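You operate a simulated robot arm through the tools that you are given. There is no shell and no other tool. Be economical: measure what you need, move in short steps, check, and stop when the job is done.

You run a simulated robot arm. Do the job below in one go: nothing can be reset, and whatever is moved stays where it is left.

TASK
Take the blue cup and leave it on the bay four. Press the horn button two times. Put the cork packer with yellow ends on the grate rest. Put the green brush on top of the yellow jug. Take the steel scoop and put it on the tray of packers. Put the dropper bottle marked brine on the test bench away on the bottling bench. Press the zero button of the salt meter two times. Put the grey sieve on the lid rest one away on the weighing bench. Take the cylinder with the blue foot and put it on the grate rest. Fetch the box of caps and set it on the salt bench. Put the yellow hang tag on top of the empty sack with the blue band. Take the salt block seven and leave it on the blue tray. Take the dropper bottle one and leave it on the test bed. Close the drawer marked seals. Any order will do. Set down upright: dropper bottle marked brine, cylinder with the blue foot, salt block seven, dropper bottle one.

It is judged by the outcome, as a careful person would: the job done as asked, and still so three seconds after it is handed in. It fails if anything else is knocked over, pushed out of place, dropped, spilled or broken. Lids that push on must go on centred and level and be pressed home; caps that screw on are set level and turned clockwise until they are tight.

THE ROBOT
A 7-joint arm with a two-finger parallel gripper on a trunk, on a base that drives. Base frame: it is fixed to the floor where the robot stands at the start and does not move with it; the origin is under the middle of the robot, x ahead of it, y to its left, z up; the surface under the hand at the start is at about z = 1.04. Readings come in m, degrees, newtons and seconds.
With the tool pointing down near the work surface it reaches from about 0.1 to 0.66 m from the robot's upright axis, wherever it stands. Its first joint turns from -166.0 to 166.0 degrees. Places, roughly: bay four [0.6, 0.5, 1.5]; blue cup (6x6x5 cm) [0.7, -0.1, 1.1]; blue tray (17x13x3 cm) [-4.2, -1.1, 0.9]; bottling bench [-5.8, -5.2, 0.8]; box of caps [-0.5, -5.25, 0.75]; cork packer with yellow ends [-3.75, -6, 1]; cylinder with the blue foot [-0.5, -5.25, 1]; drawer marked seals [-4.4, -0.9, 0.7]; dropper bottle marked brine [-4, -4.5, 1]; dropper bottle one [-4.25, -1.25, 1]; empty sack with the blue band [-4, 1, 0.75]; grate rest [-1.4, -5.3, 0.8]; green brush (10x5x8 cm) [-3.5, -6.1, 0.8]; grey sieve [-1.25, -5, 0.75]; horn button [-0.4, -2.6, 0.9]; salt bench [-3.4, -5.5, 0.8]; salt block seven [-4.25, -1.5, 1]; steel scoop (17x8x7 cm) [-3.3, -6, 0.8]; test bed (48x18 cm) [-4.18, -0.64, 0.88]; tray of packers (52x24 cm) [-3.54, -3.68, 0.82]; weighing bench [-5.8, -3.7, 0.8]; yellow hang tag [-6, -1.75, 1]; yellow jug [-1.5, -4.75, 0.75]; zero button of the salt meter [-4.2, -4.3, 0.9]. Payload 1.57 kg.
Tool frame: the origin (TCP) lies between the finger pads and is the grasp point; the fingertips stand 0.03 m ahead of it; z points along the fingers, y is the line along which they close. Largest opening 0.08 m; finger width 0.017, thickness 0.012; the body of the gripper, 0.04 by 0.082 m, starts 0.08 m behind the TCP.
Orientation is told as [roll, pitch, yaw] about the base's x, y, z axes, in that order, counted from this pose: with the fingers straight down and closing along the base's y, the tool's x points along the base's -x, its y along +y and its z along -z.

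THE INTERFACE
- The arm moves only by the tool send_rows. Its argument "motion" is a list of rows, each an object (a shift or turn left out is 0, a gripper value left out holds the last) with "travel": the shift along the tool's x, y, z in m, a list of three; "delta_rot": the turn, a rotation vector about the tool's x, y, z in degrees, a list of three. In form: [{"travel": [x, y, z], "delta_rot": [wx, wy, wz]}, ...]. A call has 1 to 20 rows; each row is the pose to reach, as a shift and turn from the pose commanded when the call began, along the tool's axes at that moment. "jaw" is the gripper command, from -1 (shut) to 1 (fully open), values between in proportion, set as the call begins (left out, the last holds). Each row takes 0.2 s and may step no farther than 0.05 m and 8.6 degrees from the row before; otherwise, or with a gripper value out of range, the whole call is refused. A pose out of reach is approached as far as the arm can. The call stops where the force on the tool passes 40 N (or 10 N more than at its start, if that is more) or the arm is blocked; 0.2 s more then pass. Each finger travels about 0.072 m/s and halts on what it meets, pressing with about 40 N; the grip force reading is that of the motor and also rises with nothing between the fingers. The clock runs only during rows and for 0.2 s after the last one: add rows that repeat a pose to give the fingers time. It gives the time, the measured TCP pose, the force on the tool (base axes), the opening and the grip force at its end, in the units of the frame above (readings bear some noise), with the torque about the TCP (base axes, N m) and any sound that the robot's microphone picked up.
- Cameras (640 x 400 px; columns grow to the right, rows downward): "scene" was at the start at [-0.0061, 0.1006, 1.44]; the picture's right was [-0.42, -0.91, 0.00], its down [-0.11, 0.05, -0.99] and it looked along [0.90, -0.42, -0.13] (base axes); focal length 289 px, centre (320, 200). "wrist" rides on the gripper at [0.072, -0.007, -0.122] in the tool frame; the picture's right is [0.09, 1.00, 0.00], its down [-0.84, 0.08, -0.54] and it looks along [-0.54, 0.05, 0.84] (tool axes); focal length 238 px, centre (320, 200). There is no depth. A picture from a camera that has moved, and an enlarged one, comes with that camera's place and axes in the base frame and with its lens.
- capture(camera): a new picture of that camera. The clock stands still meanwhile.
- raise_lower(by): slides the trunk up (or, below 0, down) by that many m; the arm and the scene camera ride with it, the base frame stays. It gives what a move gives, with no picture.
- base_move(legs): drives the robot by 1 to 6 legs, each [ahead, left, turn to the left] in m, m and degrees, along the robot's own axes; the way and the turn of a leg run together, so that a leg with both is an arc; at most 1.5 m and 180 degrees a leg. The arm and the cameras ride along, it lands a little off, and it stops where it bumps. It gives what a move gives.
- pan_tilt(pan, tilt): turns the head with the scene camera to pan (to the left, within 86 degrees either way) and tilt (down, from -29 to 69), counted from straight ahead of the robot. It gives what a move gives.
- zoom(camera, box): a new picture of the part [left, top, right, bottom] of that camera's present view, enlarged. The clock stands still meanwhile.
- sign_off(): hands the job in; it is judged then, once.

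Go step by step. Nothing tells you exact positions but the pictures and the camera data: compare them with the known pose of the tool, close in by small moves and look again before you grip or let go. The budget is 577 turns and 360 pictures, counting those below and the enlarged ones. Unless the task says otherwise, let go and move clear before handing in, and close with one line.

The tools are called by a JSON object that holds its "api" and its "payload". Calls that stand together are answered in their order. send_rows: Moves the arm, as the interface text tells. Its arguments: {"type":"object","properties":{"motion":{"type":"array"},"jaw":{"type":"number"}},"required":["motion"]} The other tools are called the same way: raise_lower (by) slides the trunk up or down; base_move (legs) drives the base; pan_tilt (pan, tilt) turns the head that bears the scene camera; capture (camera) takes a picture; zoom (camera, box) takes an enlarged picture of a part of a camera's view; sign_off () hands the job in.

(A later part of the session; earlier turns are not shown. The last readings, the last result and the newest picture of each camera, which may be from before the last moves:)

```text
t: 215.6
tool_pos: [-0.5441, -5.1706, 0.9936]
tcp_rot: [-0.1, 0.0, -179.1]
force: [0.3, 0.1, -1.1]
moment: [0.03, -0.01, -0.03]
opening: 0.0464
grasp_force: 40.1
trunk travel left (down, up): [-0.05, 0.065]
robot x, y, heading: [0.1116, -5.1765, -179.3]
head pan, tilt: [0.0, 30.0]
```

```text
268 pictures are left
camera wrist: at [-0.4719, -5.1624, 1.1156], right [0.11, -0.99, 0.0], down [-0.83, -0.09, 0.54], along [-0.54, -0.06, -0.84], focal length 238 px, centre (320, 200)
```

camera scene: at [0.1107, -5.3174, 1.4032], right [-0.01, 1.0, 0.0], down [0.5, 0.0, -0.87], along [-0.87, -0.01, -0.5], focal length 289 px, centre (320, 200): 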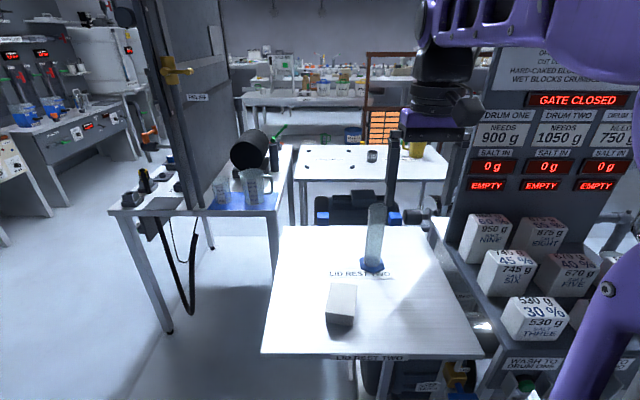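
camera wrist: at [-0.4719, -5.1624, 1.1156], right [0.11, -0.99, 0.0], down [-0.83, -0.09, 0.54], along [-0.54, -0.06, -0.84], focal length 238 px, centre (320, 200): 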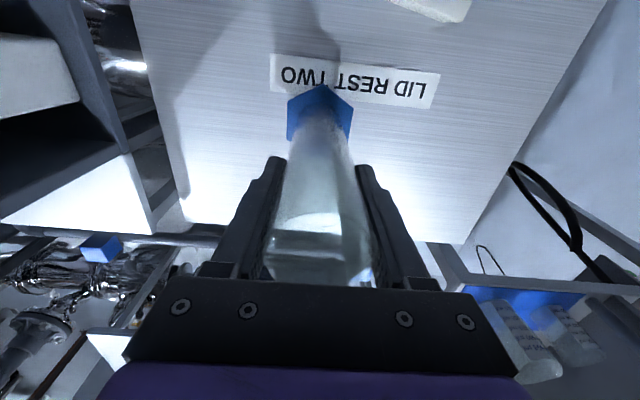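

The cylinder is held. I'll raise it and retract, then drive around the tables.

{"api": "send_rows", "payload": {"motion": [{"travel": [0, 0, -0.02]}, {"travel": [0, 0, -0.045]}, {"travel": [0.005, 0, -0.07]}, {"travel": [0.015, 0, -0.095]}, {"travel": [0.035, 0, -0.12]}, {"travel": [0.06, 0, -0.14]}, {"travel": [0.085, 0, -0.15]}, {"travel": [0.11, 0, -0.15]}, {"travel": [0.135, 0, -0.15]}, {"travel": [0.15, 0, -0.15]}]}}

{"api": "base_move", "payload": {"legs": [[-0.1, 0, 0]]}}

{"api": "pan_tilt", "payload": {"pan": 12, "tilt": 25}}

{"api": "capture", "payload": {"camera": "scene"}}

```text
t: 217.8
tool_pos: [-0.3941, -5.1682, 1.1426]
tcp_rot: [0.0, -0.1, -179.1]
force: [0.6, -0.2, -1.3]
moment: [0.01, 0.03, 0.0]
opening: 0.046
grasp_force: 40.2
trunk travel left (down, up): [-0.05, 0.065]
robot x, y, heading: [0.1149, -5.1766, -179.6]
head pan, tilt: [0.0, 30.0]
```

```text
t: 219.0
tool_pos: [-0.2975, -5.1687, 1.143]
tcp_rot: [0.0, 0.0, -179.2]
force: [0.8, 0.3, -1.4]
moment: [0.0, -0.02, -0.03]
opening: 0.0461
grasp_force: 40.2
trunk travel left (down, up): [-0.05, 0.065]
robot x, y, heading: [0.2098, -5.1767, -179.6]
head pan, tilt: [0.0, 30.0]
```

```text
t: 219.7
tool_pos: [-0.298, -5.1687, 1.1443]
tcp_rot: [-0.1, -0.1, -179.2]
force: [0.3, -0.9, -0.3]
moment: [-0.01, 0.01, 0.0]
opening: 0.0462
grasp_force: 40.1
trunk travel left (down, up): [-0.05, 0.065]
robot x, y, heading: [0.2046, -5.1762, -179.5]
head pan, tilt: [12.0, 25.0]
```

```text
267 pictures are left
camera scene: at [0.2093, -5.3359, 1.4111], right [-0.21, 0.98, 0.0], down [0.41, 0.09, -0.91], along [-0.89, -0.19, -0.42], focal length 289 px, centre (320, 200)
```

scene: 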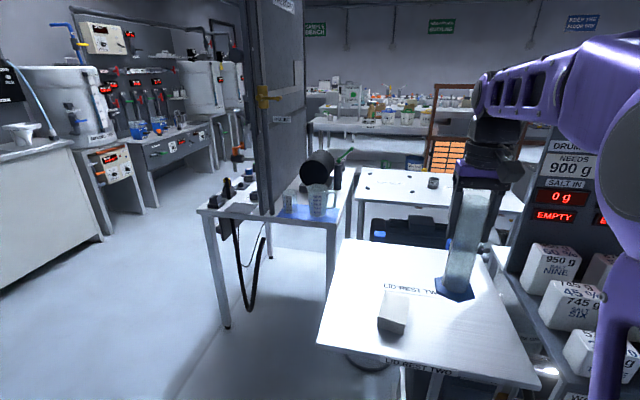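

{"api": "base_move", "payload": {"legs": [[0, 0, 75]]}}

{"api": "pan_tilt", "payload": {"pan": 5, "tilt": 40}}

{"api": "capture", "payload": {"camera": "scene"}}

```text
t: 223.4
tool_pos: [0.067, -5.6605, 1.1434]
tcp_rot: [-0.1, -0.2, -104.5]
force: [0.0, -0.1, -0.9]
moment: [0.03, 0.0, -0.04]
opening: 0.0465
grasp_force: 40.1
trunk travel left (down, up): [-0.05, 0.065]
robot x, y, heading: [0.2084, -5.1776, -105.2]
head pan, tilt: [12.0, 25.0]
```

```text
t: 224.2
tool_pos: [0.0671, -5.6618, 1.1436]
tcp_rot: [-0.2, -0.1, -104.6]
force: [-0.8, -0.5, -1.2]
moment: [-0.01, -0.02, 0.01]
opening: 0.0462
grasp_force: 39.9
trunk travel left (down, up): [-0.05, 0.065]
robot x, y, heading: [0.2115, -5.1761, -105.0]
head pan, tilt: [5.0, 40.0]
```

```text
266 pictures are left
camera scene: at [0.3522, -5.2097, 1.3879], right [-0.99, 0.17, 0.0], down [0.11, 0.63, -0.77], along [-0.13, -0.76, -0.64], focal length 289 px, centre (320, 200)
```

scene: 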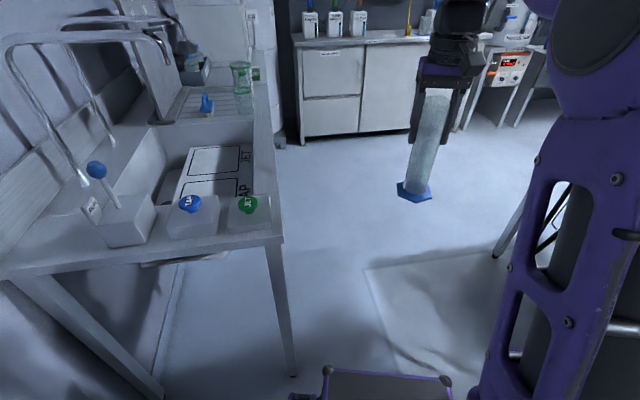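

The sink corner is at about (0.36,-5.68) and the base is about 0.45 m wide, so I can pass lengthwise through the gap.

{"api": "base_move", "payload": {"legs": [[0, 0, 15], [0, -0.16, 0], [0.8, 0, 0], [0.75, 0, 0]]}}

{"api": "capture", "payload": {"camera": "scene"}}

```text
t: 234.8
tool_pos: [0.053, -7.23, 1.1429]
tcp_rot: [-0.2, -0.1, -89.0]
force: [0.6, 0.0, 0.0]
moment: [0.0, -0.01, 0.03]
opening: 0.046
grasp_force: 39.8
trunk travel left (down, up): [-0.05, 0.065]
robot x, y, heading: [0.0591, -6.7251, -89.2]
head pan, tilt: [5.0, 40.0]
```

```text
265 pictures are left
camera scene: at [0.2073, -6.7186, 1.3878], right [-1.0, -0.1, 0.0], down [-0.06, 0.64, -0.77], along [0.08, -0.76, -0.64], focal length 289 px, centre (320, 200)
```

scene: 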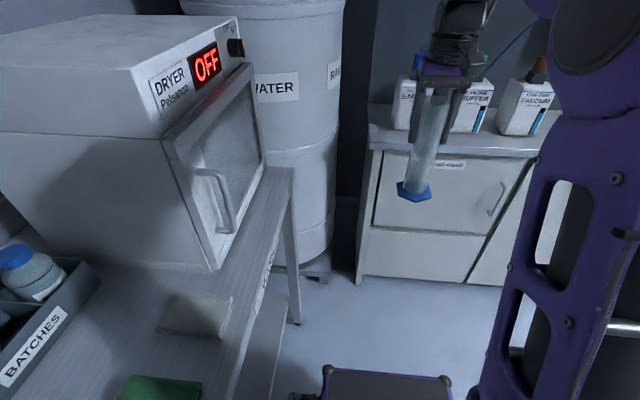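

{"api": "base_move", "payload": {"legs": [[0, 0, -90.5], [1.3, 0, 0]]}}

{"api": "pan_tilt", "payload": {"pan": 0, "tilt": 25}}

{"api": "capture", "payload": {"camera": "scene"}}

```text
t: 236.7
tool_pos: [-0.1329, -7.1867, 1.1427]
tcp_rot: [-0.1, 0.0, -110.1]
force: [-1.4, -0.4, -1.1]
moment: [0.0, 0.0, -0.02]
opening: 0.0462
grasp_force: 39.9
trunk travel left (down, up): [-0.05, 0.065]
robot x, y, heading: [0.0578, -6.7161, -110.9]
head pan, tilt: [5.0, 40.0]
stopped in leg 1: the robot was blocked; the commanded pose is now the measured one
```

```text
t: 237.5
tool_pos: [-0.133, -7.1872, 1.1422]
tcp_rot: [-0.1, 0.0, -110.0]
force: [-0.9, 0.4, -0.7]
moment: [-0.04, 0.01, 0.04]
opening: 0.0458
grasp_force: 39.7
trunk travel left (down, up): [-0.05, 0.065]
robot x, y, heading: [0.0526, -6.7207, -110.5]
head pan, tilt: [0.0, 25.0]
```

```text
264 pictures are left
camera scene: at [0.1857, -6.7695, 1.4111], right [-0.94, 0.35, 0.0], down [0.15, 0.4, -0.91], along [-0.32, -0.85, -0.42], focal length 289 px, centre (320, 200)
```

scene: 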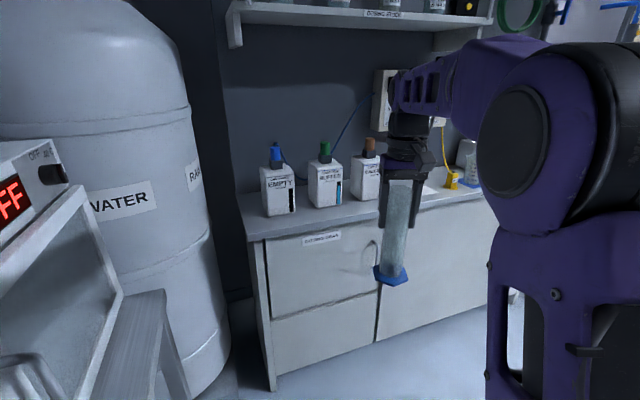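

{"api": "base_move", "payload": {"legs": [[0.0, -0.3, 0], [0, 0, -69], [1.2, 0, 0]]}}

{"api": "capture", "payload": {"camera": "scene"}}

```text
t: 249.8
tool_pos: [-1.9411, -6.6374, 1.1435]
tcp_rot: [-0.1, -0.1, -178.3]
force: [0.3, -0.4, -0.3]
moment: [0.01, 0.02, 0.0]
opening: 0.046
grasp_force: 40.2
trunk travel left (down, up): [-0.05, 0.065]
robot x, y, heading: [-1.436, -6.6401, -178.6]
head pan, tilt: [0.0, 25.0]
```

```text
263 pictures are left
camera scene: at [-1.4352, -6.778, 1.4111], right [-0.02, 1.0, 0.0], down [0.42, 0.01, -0.91], along [-0.91, -0.02, -0.42], focal length 289 px, centre (320, 200)
```

scene: 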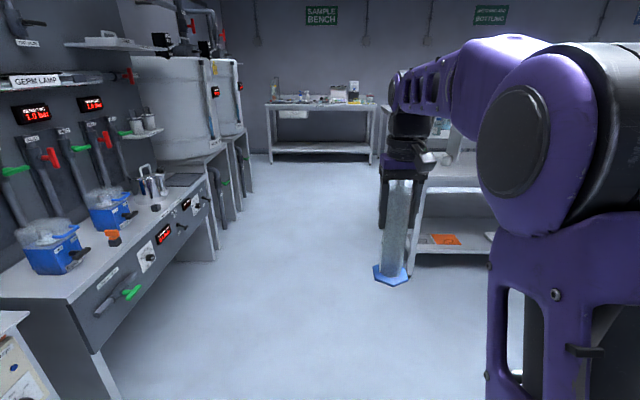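

The aisle between the grate table and the salt bench is wide. I'll go in and turn to face +x at the grate rest.

{"api": "base_move", "payload": {"legs": [[0.9, 0, 0], [0, 0, 178], [0, 1.3, 0]]}}

{"api": "pan_tilt", "payload": {"pan": 0, "tilt": 30}}

{"api": "capture", "payload": {"camera": "scene"}}

```text
t: 274.2
tool_pos: [-1.8075, -5.3963, 1.1431]
tcp_rot: [-0.1, 0.0, -1.5]
force: [0.5, 0.4, -1.3]
moment: [0.01, 0.0, 0.02]
opening: 0.0459
grasp_force: 40.3
trunk travel left (down, up): [-0.05, 0.065]
robot x, y, heading: [-2.3123, -5.3677, -2.0]
head pan, tilt: [0.0, 25.0]
```

```text
t: 274.9
tool_pos: [-1.8075, -5.3975, 1.1433]
tcp_rot: [0.0, 0.1, -1.6]
force: [-0.4, -0.4, -1.7]
moment: [0.0, -0.03, -0.01]
opening: 0.0458
grasp_force: 40.3
trunk travel left (down, up): [-0.05, 0.065]
robot x, y, heading: [-2.3109, -5.3679, -1.6]
head pan, tilt: [0.0, 30.0]
```

```text
262 pictures are left
camera scene: at [-2.3069, -5.2279, 1.4032], right [-0.03, -1.0, 0.0], down [-0.5, 0.02, -0.87], along [0.87, -0.03, -0.5], focal length 289 px, centre (320, 200)
```

scene: 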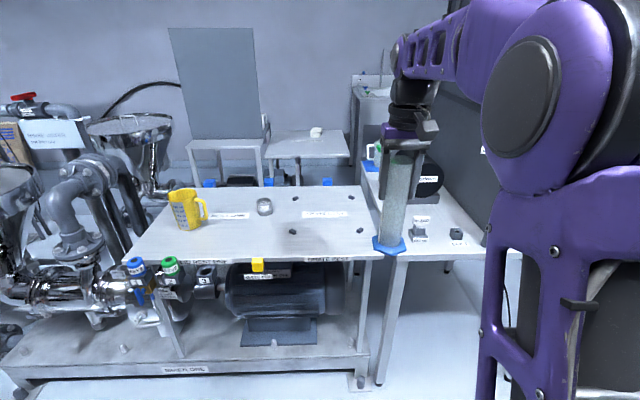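

The grate rest with its four pegs is centred at about (-1.36,-5.28). I'll drive in and set the cylinder at about (-1.40,-5.21).

{"api": "base_move", "payload": {"legs": [[0, 0, 1.6], [0.3, 0.1, 0]]}}

{"api": "capture", "payload": {"camera": "scene"}}

```text
t: 277.4
tool_pos: [-1.5089, -5.2841, 1.1428]
tcp_rot: [-0.1, -0.1, 0.2]
force: [0.2, -0.3, -0.3]
moment: [-0.01, 0.01, 0.01]
opening: 0.0461
grasp_force: 40.5
trunk travel left (down, up): [-0.05, 0.065]
robot x, y, heading: [-2.0124, -5.2693, -0.3]
head pan, tilt: [0.0, 30.0]
```

```text
261 pictures are left
camera scene: at [-2.0108, -5.1292, 1.4031], right [-0.01, -1.0, 0.0], down [-0.5, 0.0, -0.87], along [0.87, 0.0, -0.5], focal length 289 px, centre (320, 200)
```

scene: 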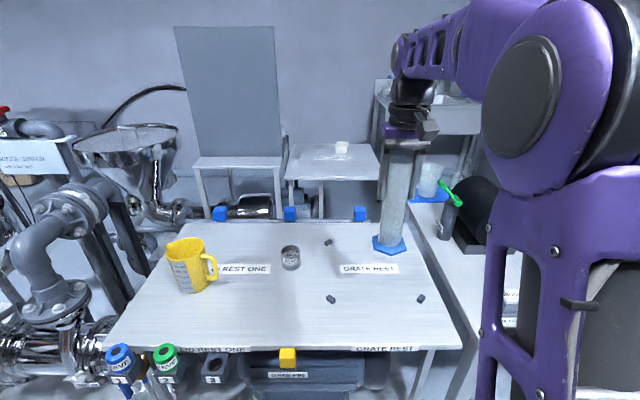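

{"api": "send_rows", "payload": {"motion": [{"travel": [-0.018, 0.012, 0]}, {"travel": [-0.036, 0.025, 0.0]}, {"travel": [-0.055, 0.037, 0]}, {"travel": [-0.073, 0.05, 0.02]}, {"travel": [-0.091, 0.062, 0.04]}, {"travel": [-0.109, 0.074, 0.06]}, {"travel": [-0.109, 0.074, 0.09]}, {"travel": [-0.109, 0.074, 0.12]}, {"travel": [-0.109, 0.074, 0.15]}, {"travel": [-0.109, 0.074, 0.175]}]}}

{"api": "capture", "payload": {"camera": "scene"}}

{"api": "capture", "payload": {"camera": "wrist"}}

```text
t: 279.6
tool_pos: [-1.3981, -5.2094, 0.9685]
tcp_rot: [-0.1, -0.1, 0.0]
force: [-0.2, -0.3, -0.9]
moment: [0.0, 0.01, 0.0]
opening: 0.046
grasp_force: 40.0
trunk travel left (down, up): [-0.05, 0.065]
robot x, y, heading: [-2.0132, -5.264, -0.3]
head pan, tilt: [0.0, 30.0]
```

```text
260 pictures are left
camera scene: at [-2.0108, -5.1292, 1.4032], right [-0.01, -1.0, 0.0], down [-0.5, 0.0, -0.87], along [0.87, 0.0, -0.5], focal length 289 px, centre (320, 200)
```

scene: 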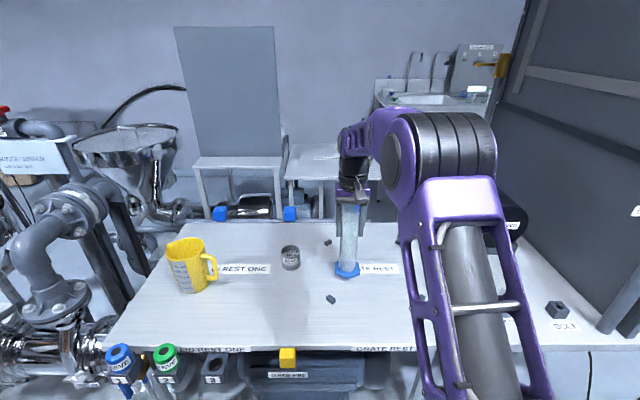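

```text
259 pictures are left
camera wrist: at [-1.4697, -5.2159, 1.0892], right [-0.09, 1.0, 0.0], down [0.84, 0.08, 0.54], along [0.54, 0.05, -0.84], focal length 238 px, centre (320, 200)
```

wrist: 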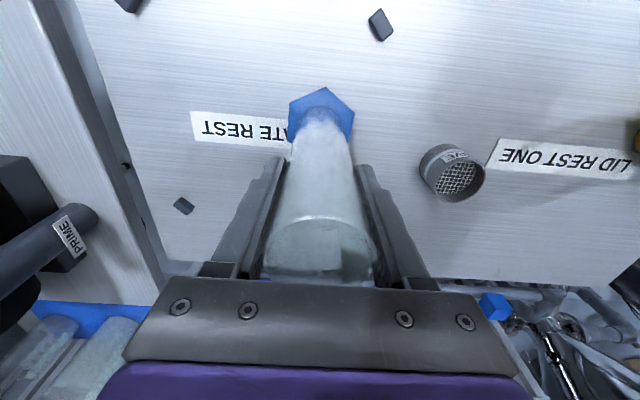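

{"api": "send_rows", "payload": {"motion": [{"travel": [0, 0, 0.008]}, {"travel": [0, 0, 0.015]}, {"travel": [0, 0, 0.018]}]}}

{"api": "send_rows", "payload": {"motion": [{"travel": [0, 0, 0.002]}, {"travel": [0, 0, 0.003]}]}}

```text
t: 280.4
tool_pos: [-1.3993, -5.2102, 0.9496]
tcp_rot: [-0.1, 0.0, 0.0]
force: [-1.0, -0.3, -1.0]
moment: [0.01, 0.0, 0.0]
opening: 0.0462
grasp_force: 40.4
trunk travel left (down, up): [-0.05, 0.065]
robot x, y, heading: [-2.0126, -5.2709, -0.5]
head pan, tilt: [0.0, 30.0]
```

```text
t: 281.0
tool_pos: [-1.3991, -5.2089, 0.9468]
tcp_rot: [-0.1, -0.1, 0.1]
force: [0.2, 0.1, 5.3]
moment: [0.09, 0.17, -0.02]
opening: 0.046
grasp_force: 39.9
trunk travel left (down, up): [-0.05, 0.065]
robot x, y, heading: [-2.0107, -5.268, -0.2]
head pan, tilt: [0.0, 30.0]
```

Contact. I'll release and rise straight up.

{"api": "send_rows", "payload": {"motion": [{"travel": [0, 0, 0]}, {"travel": [0, 0, 0]}, {"travel": [0, 0, 0]}, {"travel": [0, 0, 0]}], "jaw": 1}}

{"api": "send_rows", "payload": {"motion": [{"travel": [0, 0, -0.03]}, {"travel": [0, 0, -0.07]}, {"travel": [0, 0, -0.11]}, {"travel": [0, 0, -0.15]}, {"travel": [0, 0, -0.2]}]}}

{"api": "capture", "payload": {"camera": "wrist"}}

```text
t: 282.0
tool_pos: [-1.3985, -5.2099, 0.9469]
tcp_rot: [-0.2, -0.2, 0.1]
force: [-0.4, -0.2, 0.6]
moment: [-0.03, -0.01, 0.01]
opening: 0.0796
grasp_force: 0.1
trunk travel left (down, up): [-0.05, 0.065]
robot x, y, heading: [-2.0138, -5.2705, -0.4]
head pan, tilt: [0.0, 30.0]
```

```text
t: 283.2
tool_pos: [-1.3976, -5.2091, 1.1473]
tcp_rot: [-0.1, 0.0, 0.1]
force: [-0.3, -0.4, -0.2]
moment: [0.01, 0.0, 0.0]
opening: 0.0798
grasp_force: 0.1
trunk travel left (down, up): [-0.05, 0.065]
robot x, y, heading: [-2.0123, -5.2689, -0.3]
head pan, tilt: [0.0, 30.0]
```

```text
258 pictures are left
camera wrist: at [-1.4692, -5.2161, 1.2694], right [-0.09, 1.0, 0.0], down [0.84, 0.08, 0.54], along [0.54, 0.05, -0.84], focal length 238 px, centre (320, 200)
```

wrist: 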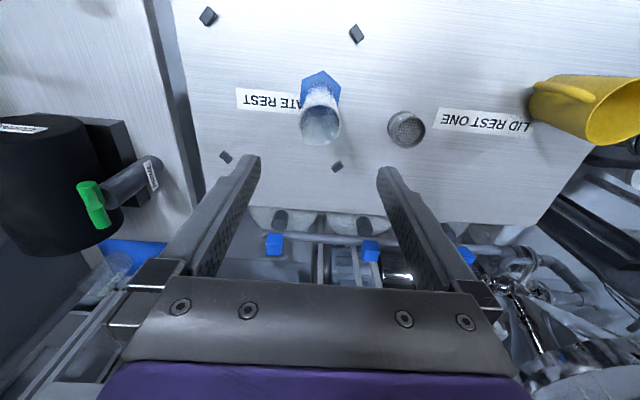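

The cylinder stands on the grate rest. Next is the grey sieve at about (-1.36,-5.045), so I'll shift left.

{"api": "send_rows", "payload": {"motion": [{"travel": [0.04, 0, 0]}, {"travel": [0.08, 0, 0]}]}}

{"api": "base_move", "payload": {"legs": [[0.02, 0.2, 0.3]]}}

{"api": "capture", "payload": {"camera": "wrist"}}

{"api": "capture", "payload": {"camera": "scene"}}

```text
t: 283.8
tool_pos: [-1.4783, -5.208, 1.1468]
tcp_rot: [-0.1, 0.0, 0.0]
force: [0.0, -0.2, -0.5]
moment: [-0.02, 0.02, 0.02]
opening: 0.0797
grasp_force: 0.0
trunk travel left (down, up): [-0.05, 0.065]
robot x, y, heading: [-2.0114, -5.2705, -0.2]
head pan, tilt: [0.0, 30.0]
```

```text
t: 286.3
tool_pos: [-1.4583, -5.0077, 1.1475]
tcp_rot: [-0.1, -0.1, 0.3]
force: [-0.5, -0.1, 1.3]
moment: [0.0, -0.01, 0.0]
opening: 0.0801
grasp_force: 0.2
trunk travel left (down, up): [-0.05, 0.065]
robot x, y, heading: [-1.9919, -5.068, 0.0]
head pan, tilt: [0.0, 30.0]
```

```text
257 pictures are left
camera wrist: at [-1.5297, -5.0146, 1.2688], right [-0.1, 1.0, 0.0], down [0.84, 0.08, 0.54], along [0.54, 0.05, -0.84], focal length 238 px, centre (320, 200)
```

wrist: 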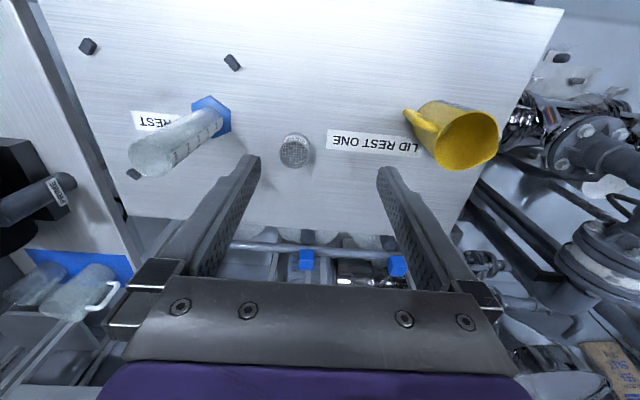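

```text
256 pictures are left
camera scene: at [-1.9912, -4.9306, 1.4032], right [0.0, -1.0, 0.0], down [-0.5, 0.0, -0.87], along [0.87, 0.0, -0.5], focal length 289 px, centre (320, 200)
```

scene: 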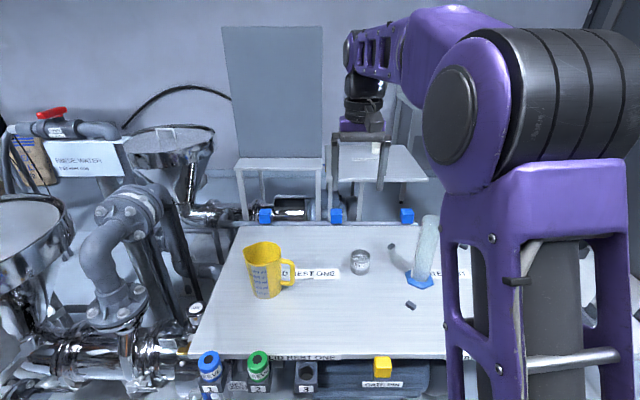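

{"api": "send_rows", "payload": {"motion": [{"travel": [-0.048, -0.019, 0]}, {"travel": [-0.09, -0.038, 0.02]}, {"travel": [-0.096, -0.038, 0.06]}, {"travel": [-0.096, -0.038, 0.1]}, {"travel": [-0.096, -0.038, 0.15]}, {"travel": [-0.096, -0.038, 0.2]}]}}

{"api": "capture", "payload": {"camera": "wrist"}}

```text
refused: row 1 steps farther than a row can; nothing moved
```

```text
255 pictures are left
camera wrist: at [-1.5297, -5.0146, 1.2688], right [-0.1, 1.0, 0.0], down [0.84, 0.08, 0.54], along [0.54, 0.05, -0.84], focal length 238 px, centre (320, 200)
```

wrist: 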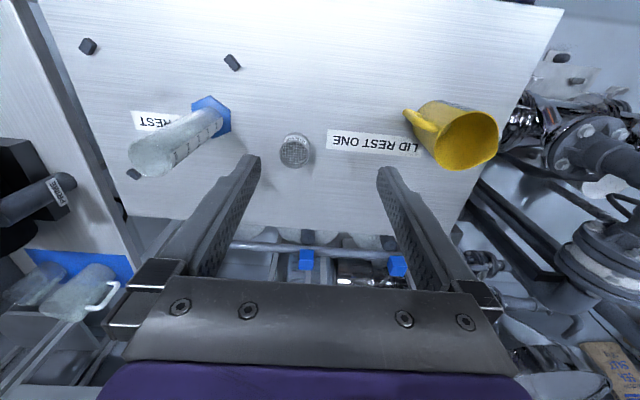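

{"api": "send_rows", "payload": {"motion": [{"travel": [-0.03, -0.012, 0]}, {"travel": [-0.06, -0.024, 0.01]}, {"travel": [-0.09, -0.036, 0.03]}, {"travel": [-0.096, -0.038, 0.06]}, {"travel": [-0.096, -0.038, 0.1]}, {"travel": [-0.096, -0.038, 0.15]}, {"travel": [-0.096, -0.038, 0.2]}]}}

{"api": "capture", "payload": {"camera": "wrist"}}

```text
t: 287.9
tool_pos: [-1.3636, -5.0462, 0.9471]
tcp_rot: [-0.1, -0.1, 0.2]
force: [-0.3, 0.6, 1.1]
moment: [0.0, -0.01, 0.02]
opening: 0.0803
grasp_force: 0.0
trunk travel left (down, up): [-0.05, 0.065]
robot x, y, heading: [-1.9895, -5.0707, 0.1]
head pan, tilt: [0.0, 30.0]
```

```text
254 pictures are left
camera wrist: at [-1.4349, -5.0534, 1.0685], right [-0.1, 1.0, 0.0], down [0.84, 0.08, 0.54], along [0.54, 0.05, -0.84], focal length 238 px, centre (320, 200)
```

wrist: 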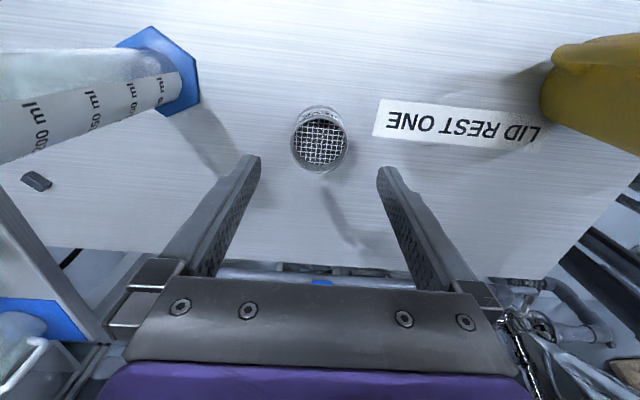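

{"api": "send_rows", "payload": {"motion": [{"travel": [-0.002, 0, 0.04]}, {"travel": [-0.004, 0, 0.08]}, {"travel": [-0.004, 0, 0.105]}, {"travel": [-0.004, 0, 0.113]}]}}

{"api": "send_rows", "payload": {"motion": [{"travel": [0, 0, 0]}, {"travel": [0, 0, 0]}, {"travel": [0, 0, 0]}, {"travel": [0, 0, 0]}], "jaw": -1}}

{"api": "send_rows", "payload": {"motion": [{"travel": [0, 0, -0.005]}, {"travel": [0, 0, -0.015]}, {"travel": [0, 0, -0.03]}, {"travel": [0, 0, -0.05]}]}}

{"api": "capture", "payload": {"camera": "wrist"}}

```text
t: 288.9
tool_pos: [-1.3579, -5.0461, 0.8347]
tcp_rot: [-0.1, -0.1, 0.2]
force: [-0.1, 0.1, -0.1]
moment: [-0.02, 0.0, -0.01]
opening: 0.0798
grasp_force: 0.1
trunk travel left (down, up): [-0.05, 0.065]
robot x, y, heading: [-1.9916, -5.0689, 0.1]
head pan, tilt: [0.0, 30.0]
```

```text
t: 289.9
tool_pos: [-1.3579, -5.0468, 0.8348]
tcp_rot: [-0.2, -0.1, 0.3]
force: [0.6, 0.5, -0.5]
moment: [0.03, 0.01, 0.02]
opening: 0.0546
grasp_force: 39.9
trunk travel left (down, up): [-0.05, 0.065]
robot x, y, heading: [-1.9931, -5.0723, 0.1]
head pan, tilt: [0.0, 30.0]
```

```text
t: 290.9
tool_pos: [-1.3592, -5.0456, 0.8846]
tcp_rot: [-0.2, -0.1, 0.3]
force: [0.3, -0.5, -0.8]
moment: [0.04, -0.01, -0.01]
opening: 0.0548
grasp_force: 40.0
trunk travel left (down, up): [-0.05, 0.065]
robot x, y, heading: [-1.989, -5.0707, -0.2]
head pan, tilt: [0.0, 30.0]
```

```text
253 pictures are left
camera wrist: at [-1.43, -5.0522, 1.0065], right [-0.1, 1.0, 0.0], down [0.84, 0.08, 0.54], along [0.54, 0.05, -0.84], focal length 238 px, centre (320, 200)
```

wrist: 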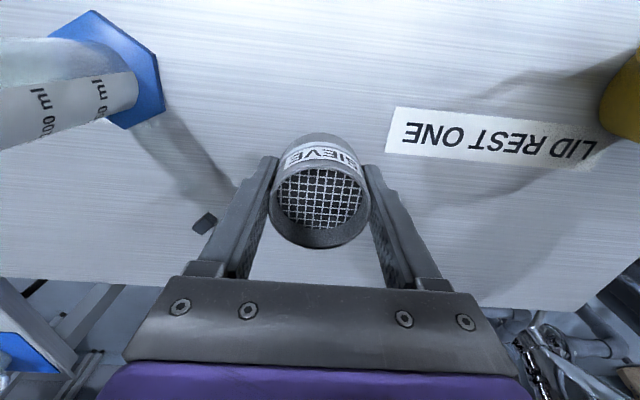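

The sieve is held. I'll raise it, retract and turn to look towards the weighing bench.

{"api": "send_rows", "payload": {"motion": [{"travel": [0, 0, -0.04]}, {"travel": [0, 0, -0.08]}, {"travel": [0.01, 0, -0.12]}, {"travel": [0.03, 0, -0.16]}, {"travel": [0.06, 0, -0.2]}, {"travel": [0.09, 0, -0.24]}, {"travel": [0.12, 0, -0.26]}, {"travel": [0.15, 0, -0.26]}, {"travel": [0.18, 0, -0.26]}]}}

{"api": "base_move", "payload": {"legs": [[-0.35, 0, 0], [0, 0, 90]]}}

{"api": "pan_tilt", "payload": {"pan": 0, "tilt": 20}}

{"api": "capture", "payload": {"camera": "scene"}}

```text
t: 292.9
tool_pos: [-1.5379, -5.0459, 1.1443]
tcp_rot: [0.0, 0.0, 0.5]
force: [-0.6, -0.4, -0.5]
moment: [-0.01, 0.01, 0.02]
opening: 0.0549
grasp_force: 39.8
trunk travel left (down, up): [-0.05, 0.065]
robot x, y, heading: [-1.9914, -5.0719, -0.2]
head pan, tilt: [0.0, 30.0]
```

```text
t: 299.1
tool_pos: [-2.3684, -4.6163, 1.1451]
tcp_rot: [0.0, 0.0, 90.2]
force: [-0.3, -0.3, -1.7]
moment: [0.01, 0.0, 0.02]
opening: 0.0549
grasp_force: 39.5
trunk travel left (down, up): [-0.05, 0.065]
robot x, y, heading: [-2.3453, -5.0727, 89.8]
head pan, tilt: [0.0, 30.0]
```

```text
t: 299.9
tool_pos: [-2.3681, -4.6167, 1.1438]
tcp_rot: [-0.1, 0.0, 90.2]
force: [-0.3, -0.1, -0.6]
moment: [0.04, 0.03, 0.02]
opening: 0.0546
grasp_force: 39.9
trunk travel left (down, up): [-0.05, 0.065]
robot x, y, heading: [-2.346, -5.0716, 90.0]
head pan, tilt: [0.0, 20.0]
```

```text
252 pictures are left
camera scene: at [-2.4844, -5.0669, 1.4192], right [1.0, 0.0, 0.0], down [0.0, -0.34, -0.94], along [0.0, 0.94, -0.34], focal length 289 px, centre (320, 200)
```

scene: 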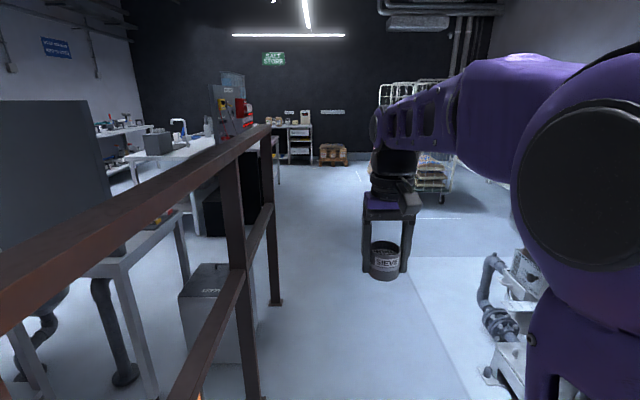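

A tall rusty rail runs along x≈-2.8, so I'll take the south route around the salt bench.

{"api": "base_move", "payload": {"legs": [[0, 0, -178], [1.5, 0, 0], [0, 0, -90], [0.9, 0, 0]]}}

{"api": "pan_tilt", "payload": {"pan": -20, "tilt": 20}}

{"api": "capture", "payload": {"camera": "scene"}}

```text
t: 323.1
tool_pos: [-3.6747, -6.6153, 1.1452]
tcp_rot: [-0.2, -0.1, -178.8]
force: [-0.4, -0.5, 0.1]
moment: [0.03, -0.02, -0.02]
opening: 0.0547
grasp_force: 39.9
trunk travel left (down, up): [-0.05, 0.065]
robot x, y, heading: [-3.2248, -6.5831, -179.2]
head pan, tilt: [0.0, 20.0]
```

```text
t: 323.9
tool_pos: [-3.6741, -6.6158, 1.144]
tcp_rot: [-0.1, 0.0, -178.8]
force: [-0.4, -0.2, -0.7]
moment: [0.01, -0.01, 0.03]
opening: 0.0548
grasp_force: 39.8
trunk travel left (down, up): [-0.05, 0.065]
robot x, y, heading: [-3.221, -6.585, -179.3]
head pan, tilt: [-20.0, 20.0]
```

```text
251 pictures are left
camera scene: at [-3.217, -6.6932, 1.4192], right [0.33, 0.94, 0.0], down [0.32, -0.11, -0.94], along [-0.89, 0.31, -0.34], focal length 289 px, centre (320, 200)
```

scene: 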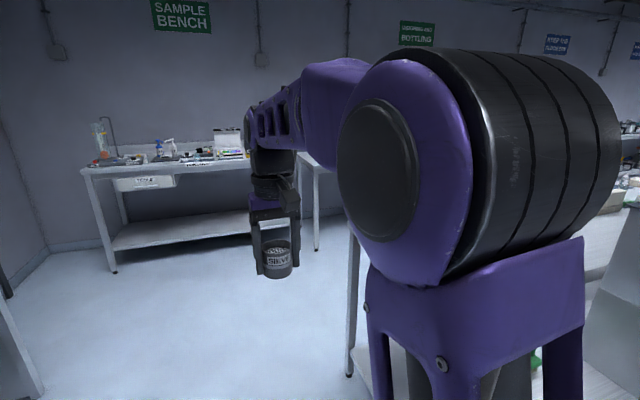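

{"api": "base_move", "payload": {"legs": [[1.5, 0, 0], [0.12, 0, 0], [0, 0, -90]]}}

{"api": "pan_tilt", "payload": {"pan": 0, "tilt": 20}}

{"api": "capture", "payload": {"camera": "scene"}}

```text
t: 336.1
tool_pos: [-4.8642, -6.1517, 1.1438]
tcp_rot: [-0.1, -0.1, 91.2]
force: [0.8, 0.2, -0.9]
moment: [-0.01, -0.02, -0.01]
opening: 0.0549
grasp_force: 39.5
trunk travel left (down, up): [-0.05, 0.065]
robot x, y, heading: [-4.8324, -6.6038, 90.9]
head pan, tilt: [-20.0, 20.0]
```

```text
t: 336.9
tool_pos: [-4.8658, -6.1522, 1.1449]
tcp_rot: [-0.1, 0.1, 91.2]
force: [-0.2, 0.4, -0.4]
moment: [-0.01, -0.03, 0.01]
opening: 0.0545
grasp_force: 40.3
trunk travel left (down, up): [-0.05, 0.065]
robot x, y, heading: [-4.8358, -6.6054, 90.9]
head pan, tilt: [0.0, 20.0]
```

```text
250 pictures are left
camera scene: at [-4.9738, -6.6045, 1.4192], right [1.0, 0.01, 0.0], down [0.0, -0.34, -0.94], along [-0.01, 0.94, -0.34], focal length 289 px, centre (320, 200)
```

scene: 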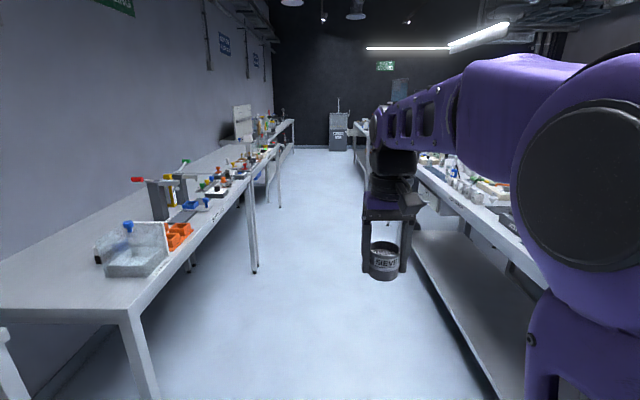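

{"api": "base_move", "payload": {"legs": [[1.4, 0, -0.9], [1.4, 0, 0]]}}

{"api": "pan_tilt", "payload": {"pan": 10, "tilt": 25}}

{"api": "capture", "payload": {"camera": "scene"}}

```text
t: 350.5
tool_pos: [-4.8892, -3.3498, 1.1445]
tcp_rot: [-0.1, -0.1, 90.9]
force: [-0.1, 0.3, -1.3]
moment: [0.01, 0.02, -0.01]
opening: 0.0545
grasp_force: 40.2
trunk travel left (down, up): [-0.05, 0.065]
robot x, y, heading: [-4.8605, -3.8007, 90.8]
head pan, tilt: [0.0, 20.0]
```

```text
t: 351.2
tool_pos: [-4.8896, -3.35, 1.1438]
tcp_rot: [-0.1, 0.1, 90.9]
force: [0.4, 0.5, -0.1]
moment: [0.02, 0.0, -0.01]
opening: 0.0544
grasp_force: 40.4
trunk travel left (down, up): [-0.05, 0.065]
robot x, y, heading: [-4.8568, -3.802, 90.4]
head pan, tilt: [10.0, 25.0]
```

```text
249 pictures are left
camera scene: at [-5.0162, -3.8035, 1.4111], right [0.98, 0.18, 0.0], down [0.08, -0.42, -0.91], along [-0.17, 0.89, -0.42], focal length 289 px, centre (320, 200)
```

scene: 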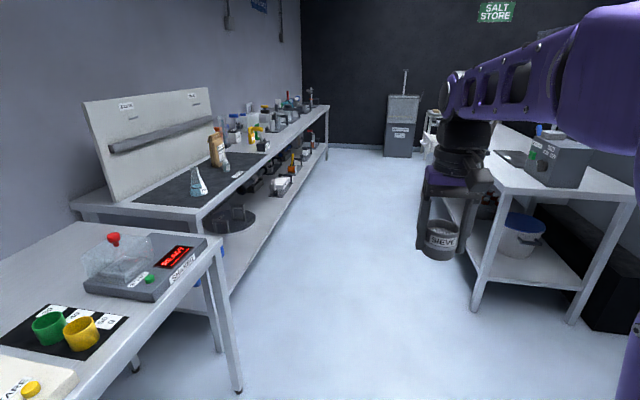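

{"api": "base_move", "payload": {"legs": [[0, 0, 89]]}}

{"api": "pan_tilt", "payload": {"pan": 0, "tilt": 30}}

{"api": "capture", "payload": {"camera": "scene"}}

```text
t: 355.5
tool_pos: [-5.3145, -3.8237, 1.1454]
tcp_rot: [0.0, 0.0, 180.0]
force: [0.0, 0.5, -0.7]
moment: [0.03, 0.03, -0.01]
opening: 0.0547
grasp_force: 39.7
trunk travel left (down, up): [-0.05, 0.065]
robot x, y, heading: [-4.8582, -3.8037, 179.7]
head pan, tilt: [10.0, 25.0]
```

```text
t: 356.2
tool_pos: [-5.3144, -3.8237, 1.1439]
tcp_rot: [-0.1, 0.0, 180.0]
force: [-1.0, -0.3, 0.1]
moment: [0.04, 0.01, -0.03]
opening: 0.0548
grasp_force: 40.1
trunk travel left (down, up): [-0.05, 0.065]
robot x, y, heading: [-4.8577, -3.8037, 179.5]
head pan, tilt: [0.0, 30.0]
```

```text
248 pictures are left
camera scene: at [-4.8617, -3.9427, 1.4032], right [0.01, 1.0, 0.0], down [0.5, 0.0, -0.87], along [-0.87, 0.01, -0.5], focal length 289 px, centre (320, 200)
```

scene: 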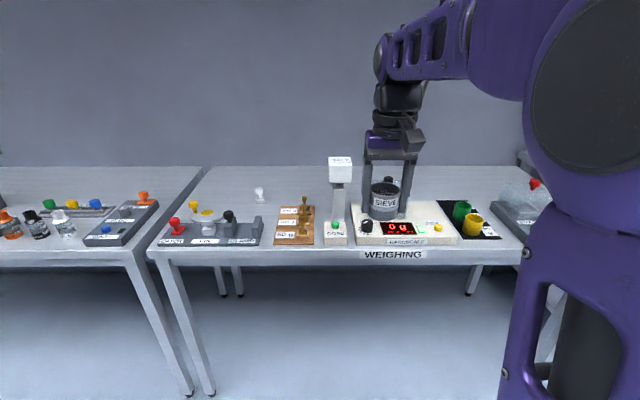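

{"api": "zoom", "payload": {"camera": "scene", "box": [140, 140, 350, 270]}}

{"api": "zoom", "payload": {"camera": "scene", "box": [320, 140, 560, 270]}}

```text
3.05 times, centred on (245, 205) of scene
camera zoom: at [-4.8617, -3.9427, 1.4032], right [0.01, 1.0, 0.0], down [0.5, 0.0, -0.87], along [-0.87, 0.01, -0.5], focal length 882 px, centre (549, 185)
```

zoom: 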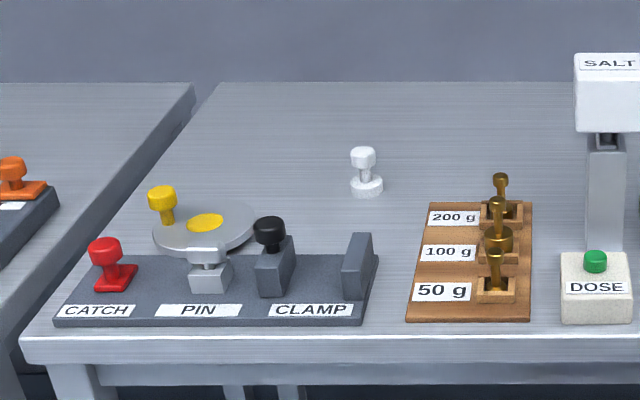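

```text
2.67 times, centred on (440, 205) of scene
camera zoom: at [-4.8617, -3.9427, 1.4032], right [0.01, 1.0, 0.0], down [0.5, 0.0, -0.87], along [-0.87, 0.01, -0.5], focal length 772 px, centre (0, 187)
```

zoom: 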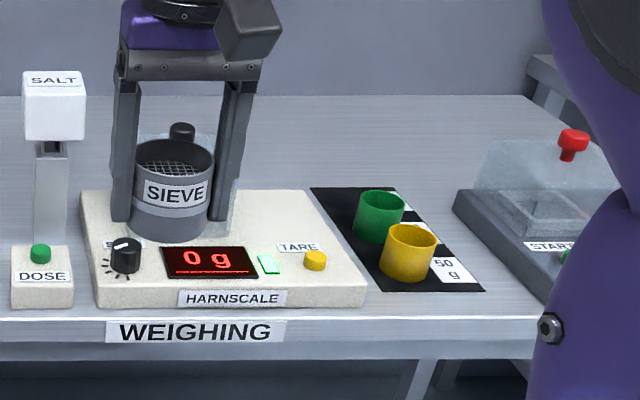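

The free spot on the weighing bench is behind the weight rack, at about (-5.93,-4.05). The bench is open underneath, so I'll try driving the base partly below it.

{"api": "base_move", "payload": {"legs": [[0, 0.23, 0], [0.25, 0, 0]]}}

{"api": "capture", "payload": {"camera": "scene"}}

```text
t: 360.5
tool_pos: [-5.5682, -4.0526, 1.1432]
tcp_rot: [-0.1, -0.1, 179.9]
force: [0.7, -0.3, -0.3]
moment: [0.02, -0.02, 0.02]
opening: 0.0546
grasp_force: 40.4
trunk travel left (down, up): [-0.05, 0.065]
robot x, y, heading: [-5.1135, -4.0344, 179.5]
head pan, tilt: [0.0, 30.0]
```

```text
245 pictures are left
camera scene: at [-5.1144, -4.1728, 1.4031], right [0.01, 1.0, 0.0], down [0.5, 0.0, -0.87], along [-0.87, 0.01, -0.5], focal length 289 px, centre (320, 200)
```

scene: 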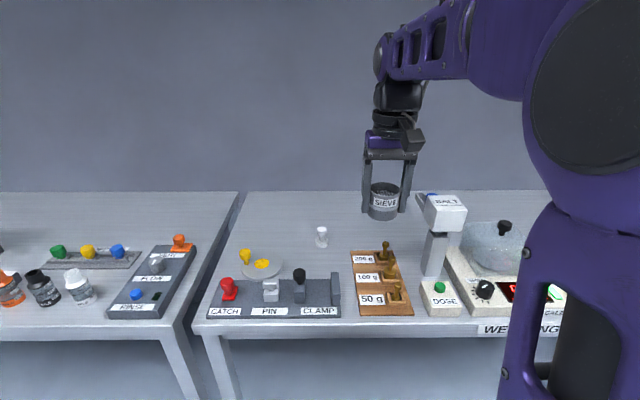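

{"api": "base_move", "payload": {"legs": [[0.18, 0, 0]]}}

{"api": "capture", "payload": {"camera": "wrist"}}

```text
t: 362.0
tool_pos: [-5.7465, -4.0515, 1.144]
tcp_rot: [-0.1, -0.2, 179.9]
force: [0.5, -0.1, -0.2]
moment: [0.01, 0.0, 0.02]
opening: 0.0547
grasp_force: 39.8
trunk travel left (down, up): [-0.05, 0.065]
robot x, y, heading: [-5.291, -4.0323, 179.7]
head pan, tilt: [0.0, 30.0]
```

```text
244 pictures are left
camera wrist: at [-5.6736, -4.045, 1.2657], right [0.09, -1.0, 0.0], down [-0.84, -0.08, 0.54], along [-0.54, -0.05, -0.84], focal length 238 px, centre (320, 200)
```

wrist: 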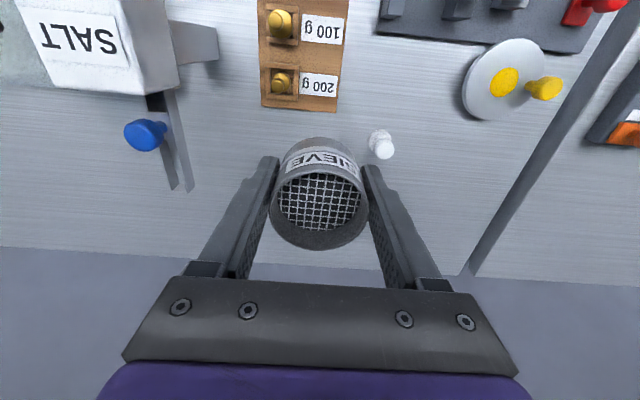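

{"api": "send_rows", "payload": {"motion": [{"travel": [-0.03, -0.006, 0]}, {"travel": [-0.06, -0.012, 0.02]}, {"travel": [-0.084, -0.0165, 0.05]}, {"travel": [-0.084, -0.0165, 0.09]}, {"travel": [-0.084, -0.0165, 0.13]}, {"travel": [-0.084, -0.0165, 0.165]}]}}

{"api": "capture", "payload": {"camera": "wrist"}}

{"api": "capture", "payload": {"camera": "scene"}}

```text
t: 363.4
tool_pos: [-5.8303, -4.0356, 0.9778]
tcp_rot: [-0.1, -0.1, 179.9]
force: [-0.1, -0.5, -0.2]
moment: [0.01, 0.0, -0.03]
opening: 0.0545
grasp_force: 39.6
trunk travel left (down, up): [-0.05, 0.065]
robot x, y, heading: [-5.2938, -4.0319, 179.4]
head pan, tilt: [0.0, 30.0]
```

```text
243 pictures are left
camera wrist: at [-5.7582, -4.028, 1.1003], right [0.09, -1.0, 0.0], down [-0.84, -0.08, 0.54], along [-0.54, -0.05, -0.84], focal length 238 px, centre (320, 200)
```

wrist: 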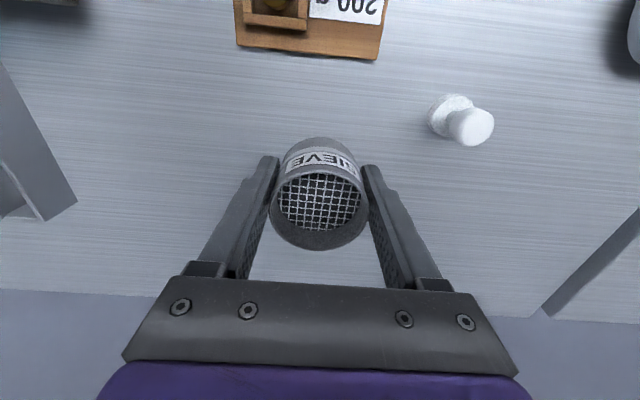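

```text
242 pictures are left
camera scene: at [-5.294, -4.1712, 1.4032], right [0.01, 1.0, 0.0], down [0.5, 0.0, -0.87], along [-0.87, 0.01, -0.5], focal length 289 px, centre (320, 200)
```

scene: 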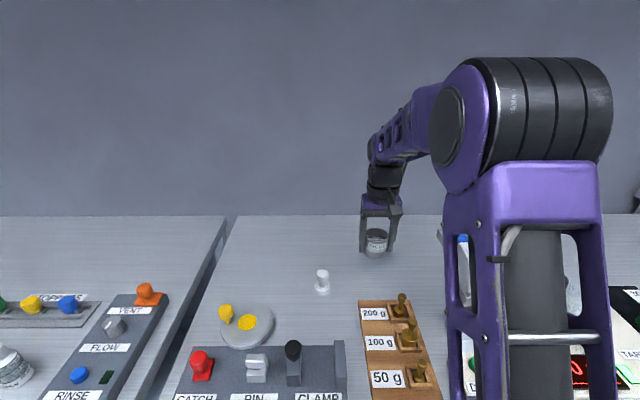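

Clear. I'll descend gently until contact.

{"api": "send_rows", "payload": {"motion": [{"travel": [0, 0, 0.03]}, {"travel": [0, 0, 0.055]}, {"travel": [0, 0, 0.068]}]}}

{"api": "zoom", "payload": {"camera": "scene", "box": [320, 200, 440, 320]}}

```text
t: 364.2
tool_pos: [-5.8307, -4.0353, 0.9118]
tcp_rot: [0.0, -0.1, 179.9]
force: [0.9, 0.1, -0.6]
moment: [0.01, 0.0, -0.02]
opening: 0.0544
grasp_force: 40.1
trunk travel left (down, up): [-0.05, 0.065]
robot x, y, heading: [-5.2926, -4.0323, 179.5]
head pan, tilt: [0.0, 30.0]
```

```text
3.33 times, centred on (380, 260) of scene
camera zoom: at [-5.2941, -4.1712, 1.4032], right [0.01, 1.0, 0.0], down [0.5, 0.0, -0.87], along [-0.87, 0.01, -0.5], focal length 965 px, centre (120, 0)
```

zoom: 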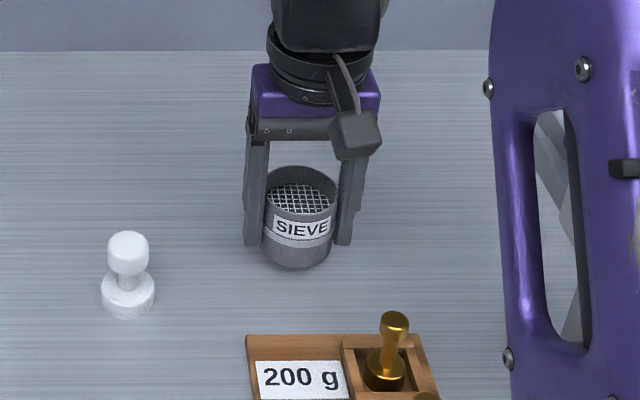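

{"api": "send_rows", "payload": {"motion": [{"travel": [0, 0, 0.004]}, {"travel": [0, 0, 0.008]}, {"travel": [0, 0, 0.01]}]}}

{"api": "send_rows", "payload": {"motion": [{"travel": [0, 0, 0.002]}, {"travel": [0, 0, 0.004]}, {"travel": [0, 0, 0.005]}]}}

```text
t: 365.0
tool_pos: [-5.8293, -4.0331, 0.9008]
tcp_rot: [-0.1, 0.0, 180.0]
force: [0.1, 0.8, -0.6]
moment: [-0.02, 0.04, 0.03]
opening: 0.0546
grasp_force: 39.9
trunk travel left (down, up): [-0.05, 0.065]
robot x, y, heading: [-5.292, -4.03, 179.5]
head pan, tilt: [0.0, 30.0]
```

```text
t: 365.8
tool_pos: [-5.8309, -4.0351, 0.8965]
tcp_rot: [-0.1, 0.0, 179.9]
force: [-1.8, 0.0, -0.7]
moment: [-0.02, 0.02, 0.02]
opening: 0.0547
grasp_force: 39.8
trunk travel left (down, up): [-0.05, 0.065]
robot x, y, heading: [-5.2935, -4.0349, 179.5]
head pan, tilt: [0.0, 30.0]
```

{"api": "send_rows", "payload": {"motion": [{"travel": [0, 0, 0.003]}, {"travel": [0, 0, 0.006]}]}}

{"api": "send_rows", "payload": {"motion": [{"travel": [0, 0, 0.003]}, {"travel": [0, 0, 0.006]}]}}

{"api": "zoom", "payload": {"camera": "scene", "box": [320, 200, 440, 320]}}

```text
t: 366.4
tool_pos: [-5.8311, -4.035, 0.8903]
tcp_rot: [-0.1, 0.0, 179.9]
force: [-0.4, -0.4, -0.2]
moment: [-0.04, -0.01, 0.04]
opening: 0.0547
grasp_force: 39.6
trunk travel left (down, up): [-0.05, 0.065]
robot x, y, heading: [-5.2925, -4.0341, 179.4]
head pan, tilt: [0.0, 30.0]
```

```text
t: 367.0
tool_pos: [-5.8301, -4.0347, 0.8866]
tcp_rot: [-0.1, -0.3, 180.0]
force: [3.0, -0.1, 14.8]
moment: [-0.01, 0.01, 0.02]
opening: 0.0545
grasp_force: 40.4
trunk travel left (down, up): [-0.05, 0.065]
robot x, y, heading: [-5.2915, -4.0287, 179.5]
head pan, tilt: [0.0, 30.0]
```

```text
3.33 times, centred on (380, 260) of scene
camera zoom: at [-5.2929, -4.1712, 1.4035], right [0.01, 1.0, 0.0], down [0.5, 0.0, -0.87], along [-0.87, 0.01, -0.5], focal length 965 px, centre (120, 0)
```

zoom: 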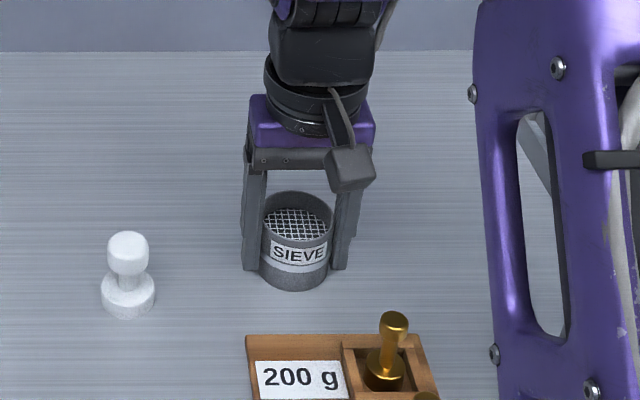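

{"api": "send_rows", "payload": {"motion": [{"travel": [0, 0, -0.002]}, {"travel": [0, 0, -0.002]}, {"travel": [0, 0, -0.002]}, {"travel": [0, 0, -0.002]}], "jaw": 1}}

{"api": "send_rows", "payload": {"motion": [{"travel": [0, 0, -0.04]}, {"travel": [0, 0, -0.08]}, {"travel": [0, 0, -0.13]}, {"travel": [0, 0, -0.18]}, {"travel": [0, 0, -0.23]}, {"travel": [0, 0, -0.26]}]}}

{"api": "capture", "payload": {"camera": "wrist"}}

```text
t: 368.0
tool_pos: [-5.83, -4.0349, 0.8864]
tcp_rot: [-0.1, -0.2, 179.9]
force: [-0.1, 0.3, 0.4]
moment: [0.0, -0.03, -0.02]
opening: 0.08
grasp_force: 0.1
trunk travel left (down, up): [-0.05, 0.065]
robot x, y, heading: [-5.2928, -4.0337, 179.5]
head pan, tilt: [0.0, 30.0]
```

```text
t: 369.4
tool_pos: [-5.8299, -4.0341, 1.1467]
tcp_rot: [-0.1, 0.0, 180.0]
force: [-1.0, 0.2, 0.7]
moment: [0.0, 0.05, 0.01]
opening: 0.0802
grasp_force: 0.0
trunk travel left (down, up): [-0.05, 0.065]
robot x, y, heading: [-5.2937, -4.0289, 179.7]
head pan, tilt: [0.0, 30.0]
```

```text
239 pictures are left
camera wrist: at [-5.7576, -4.0279, 1.2685], right [0.09, -1.0, 0.0], down [-0.84, -0.08, 0.54], along [-0.54, -0.05, -0.84], focal length 238 px, centre (320, 200)
```

wrist: 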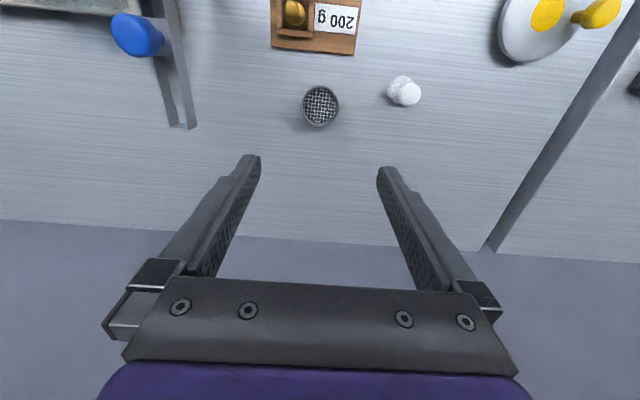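

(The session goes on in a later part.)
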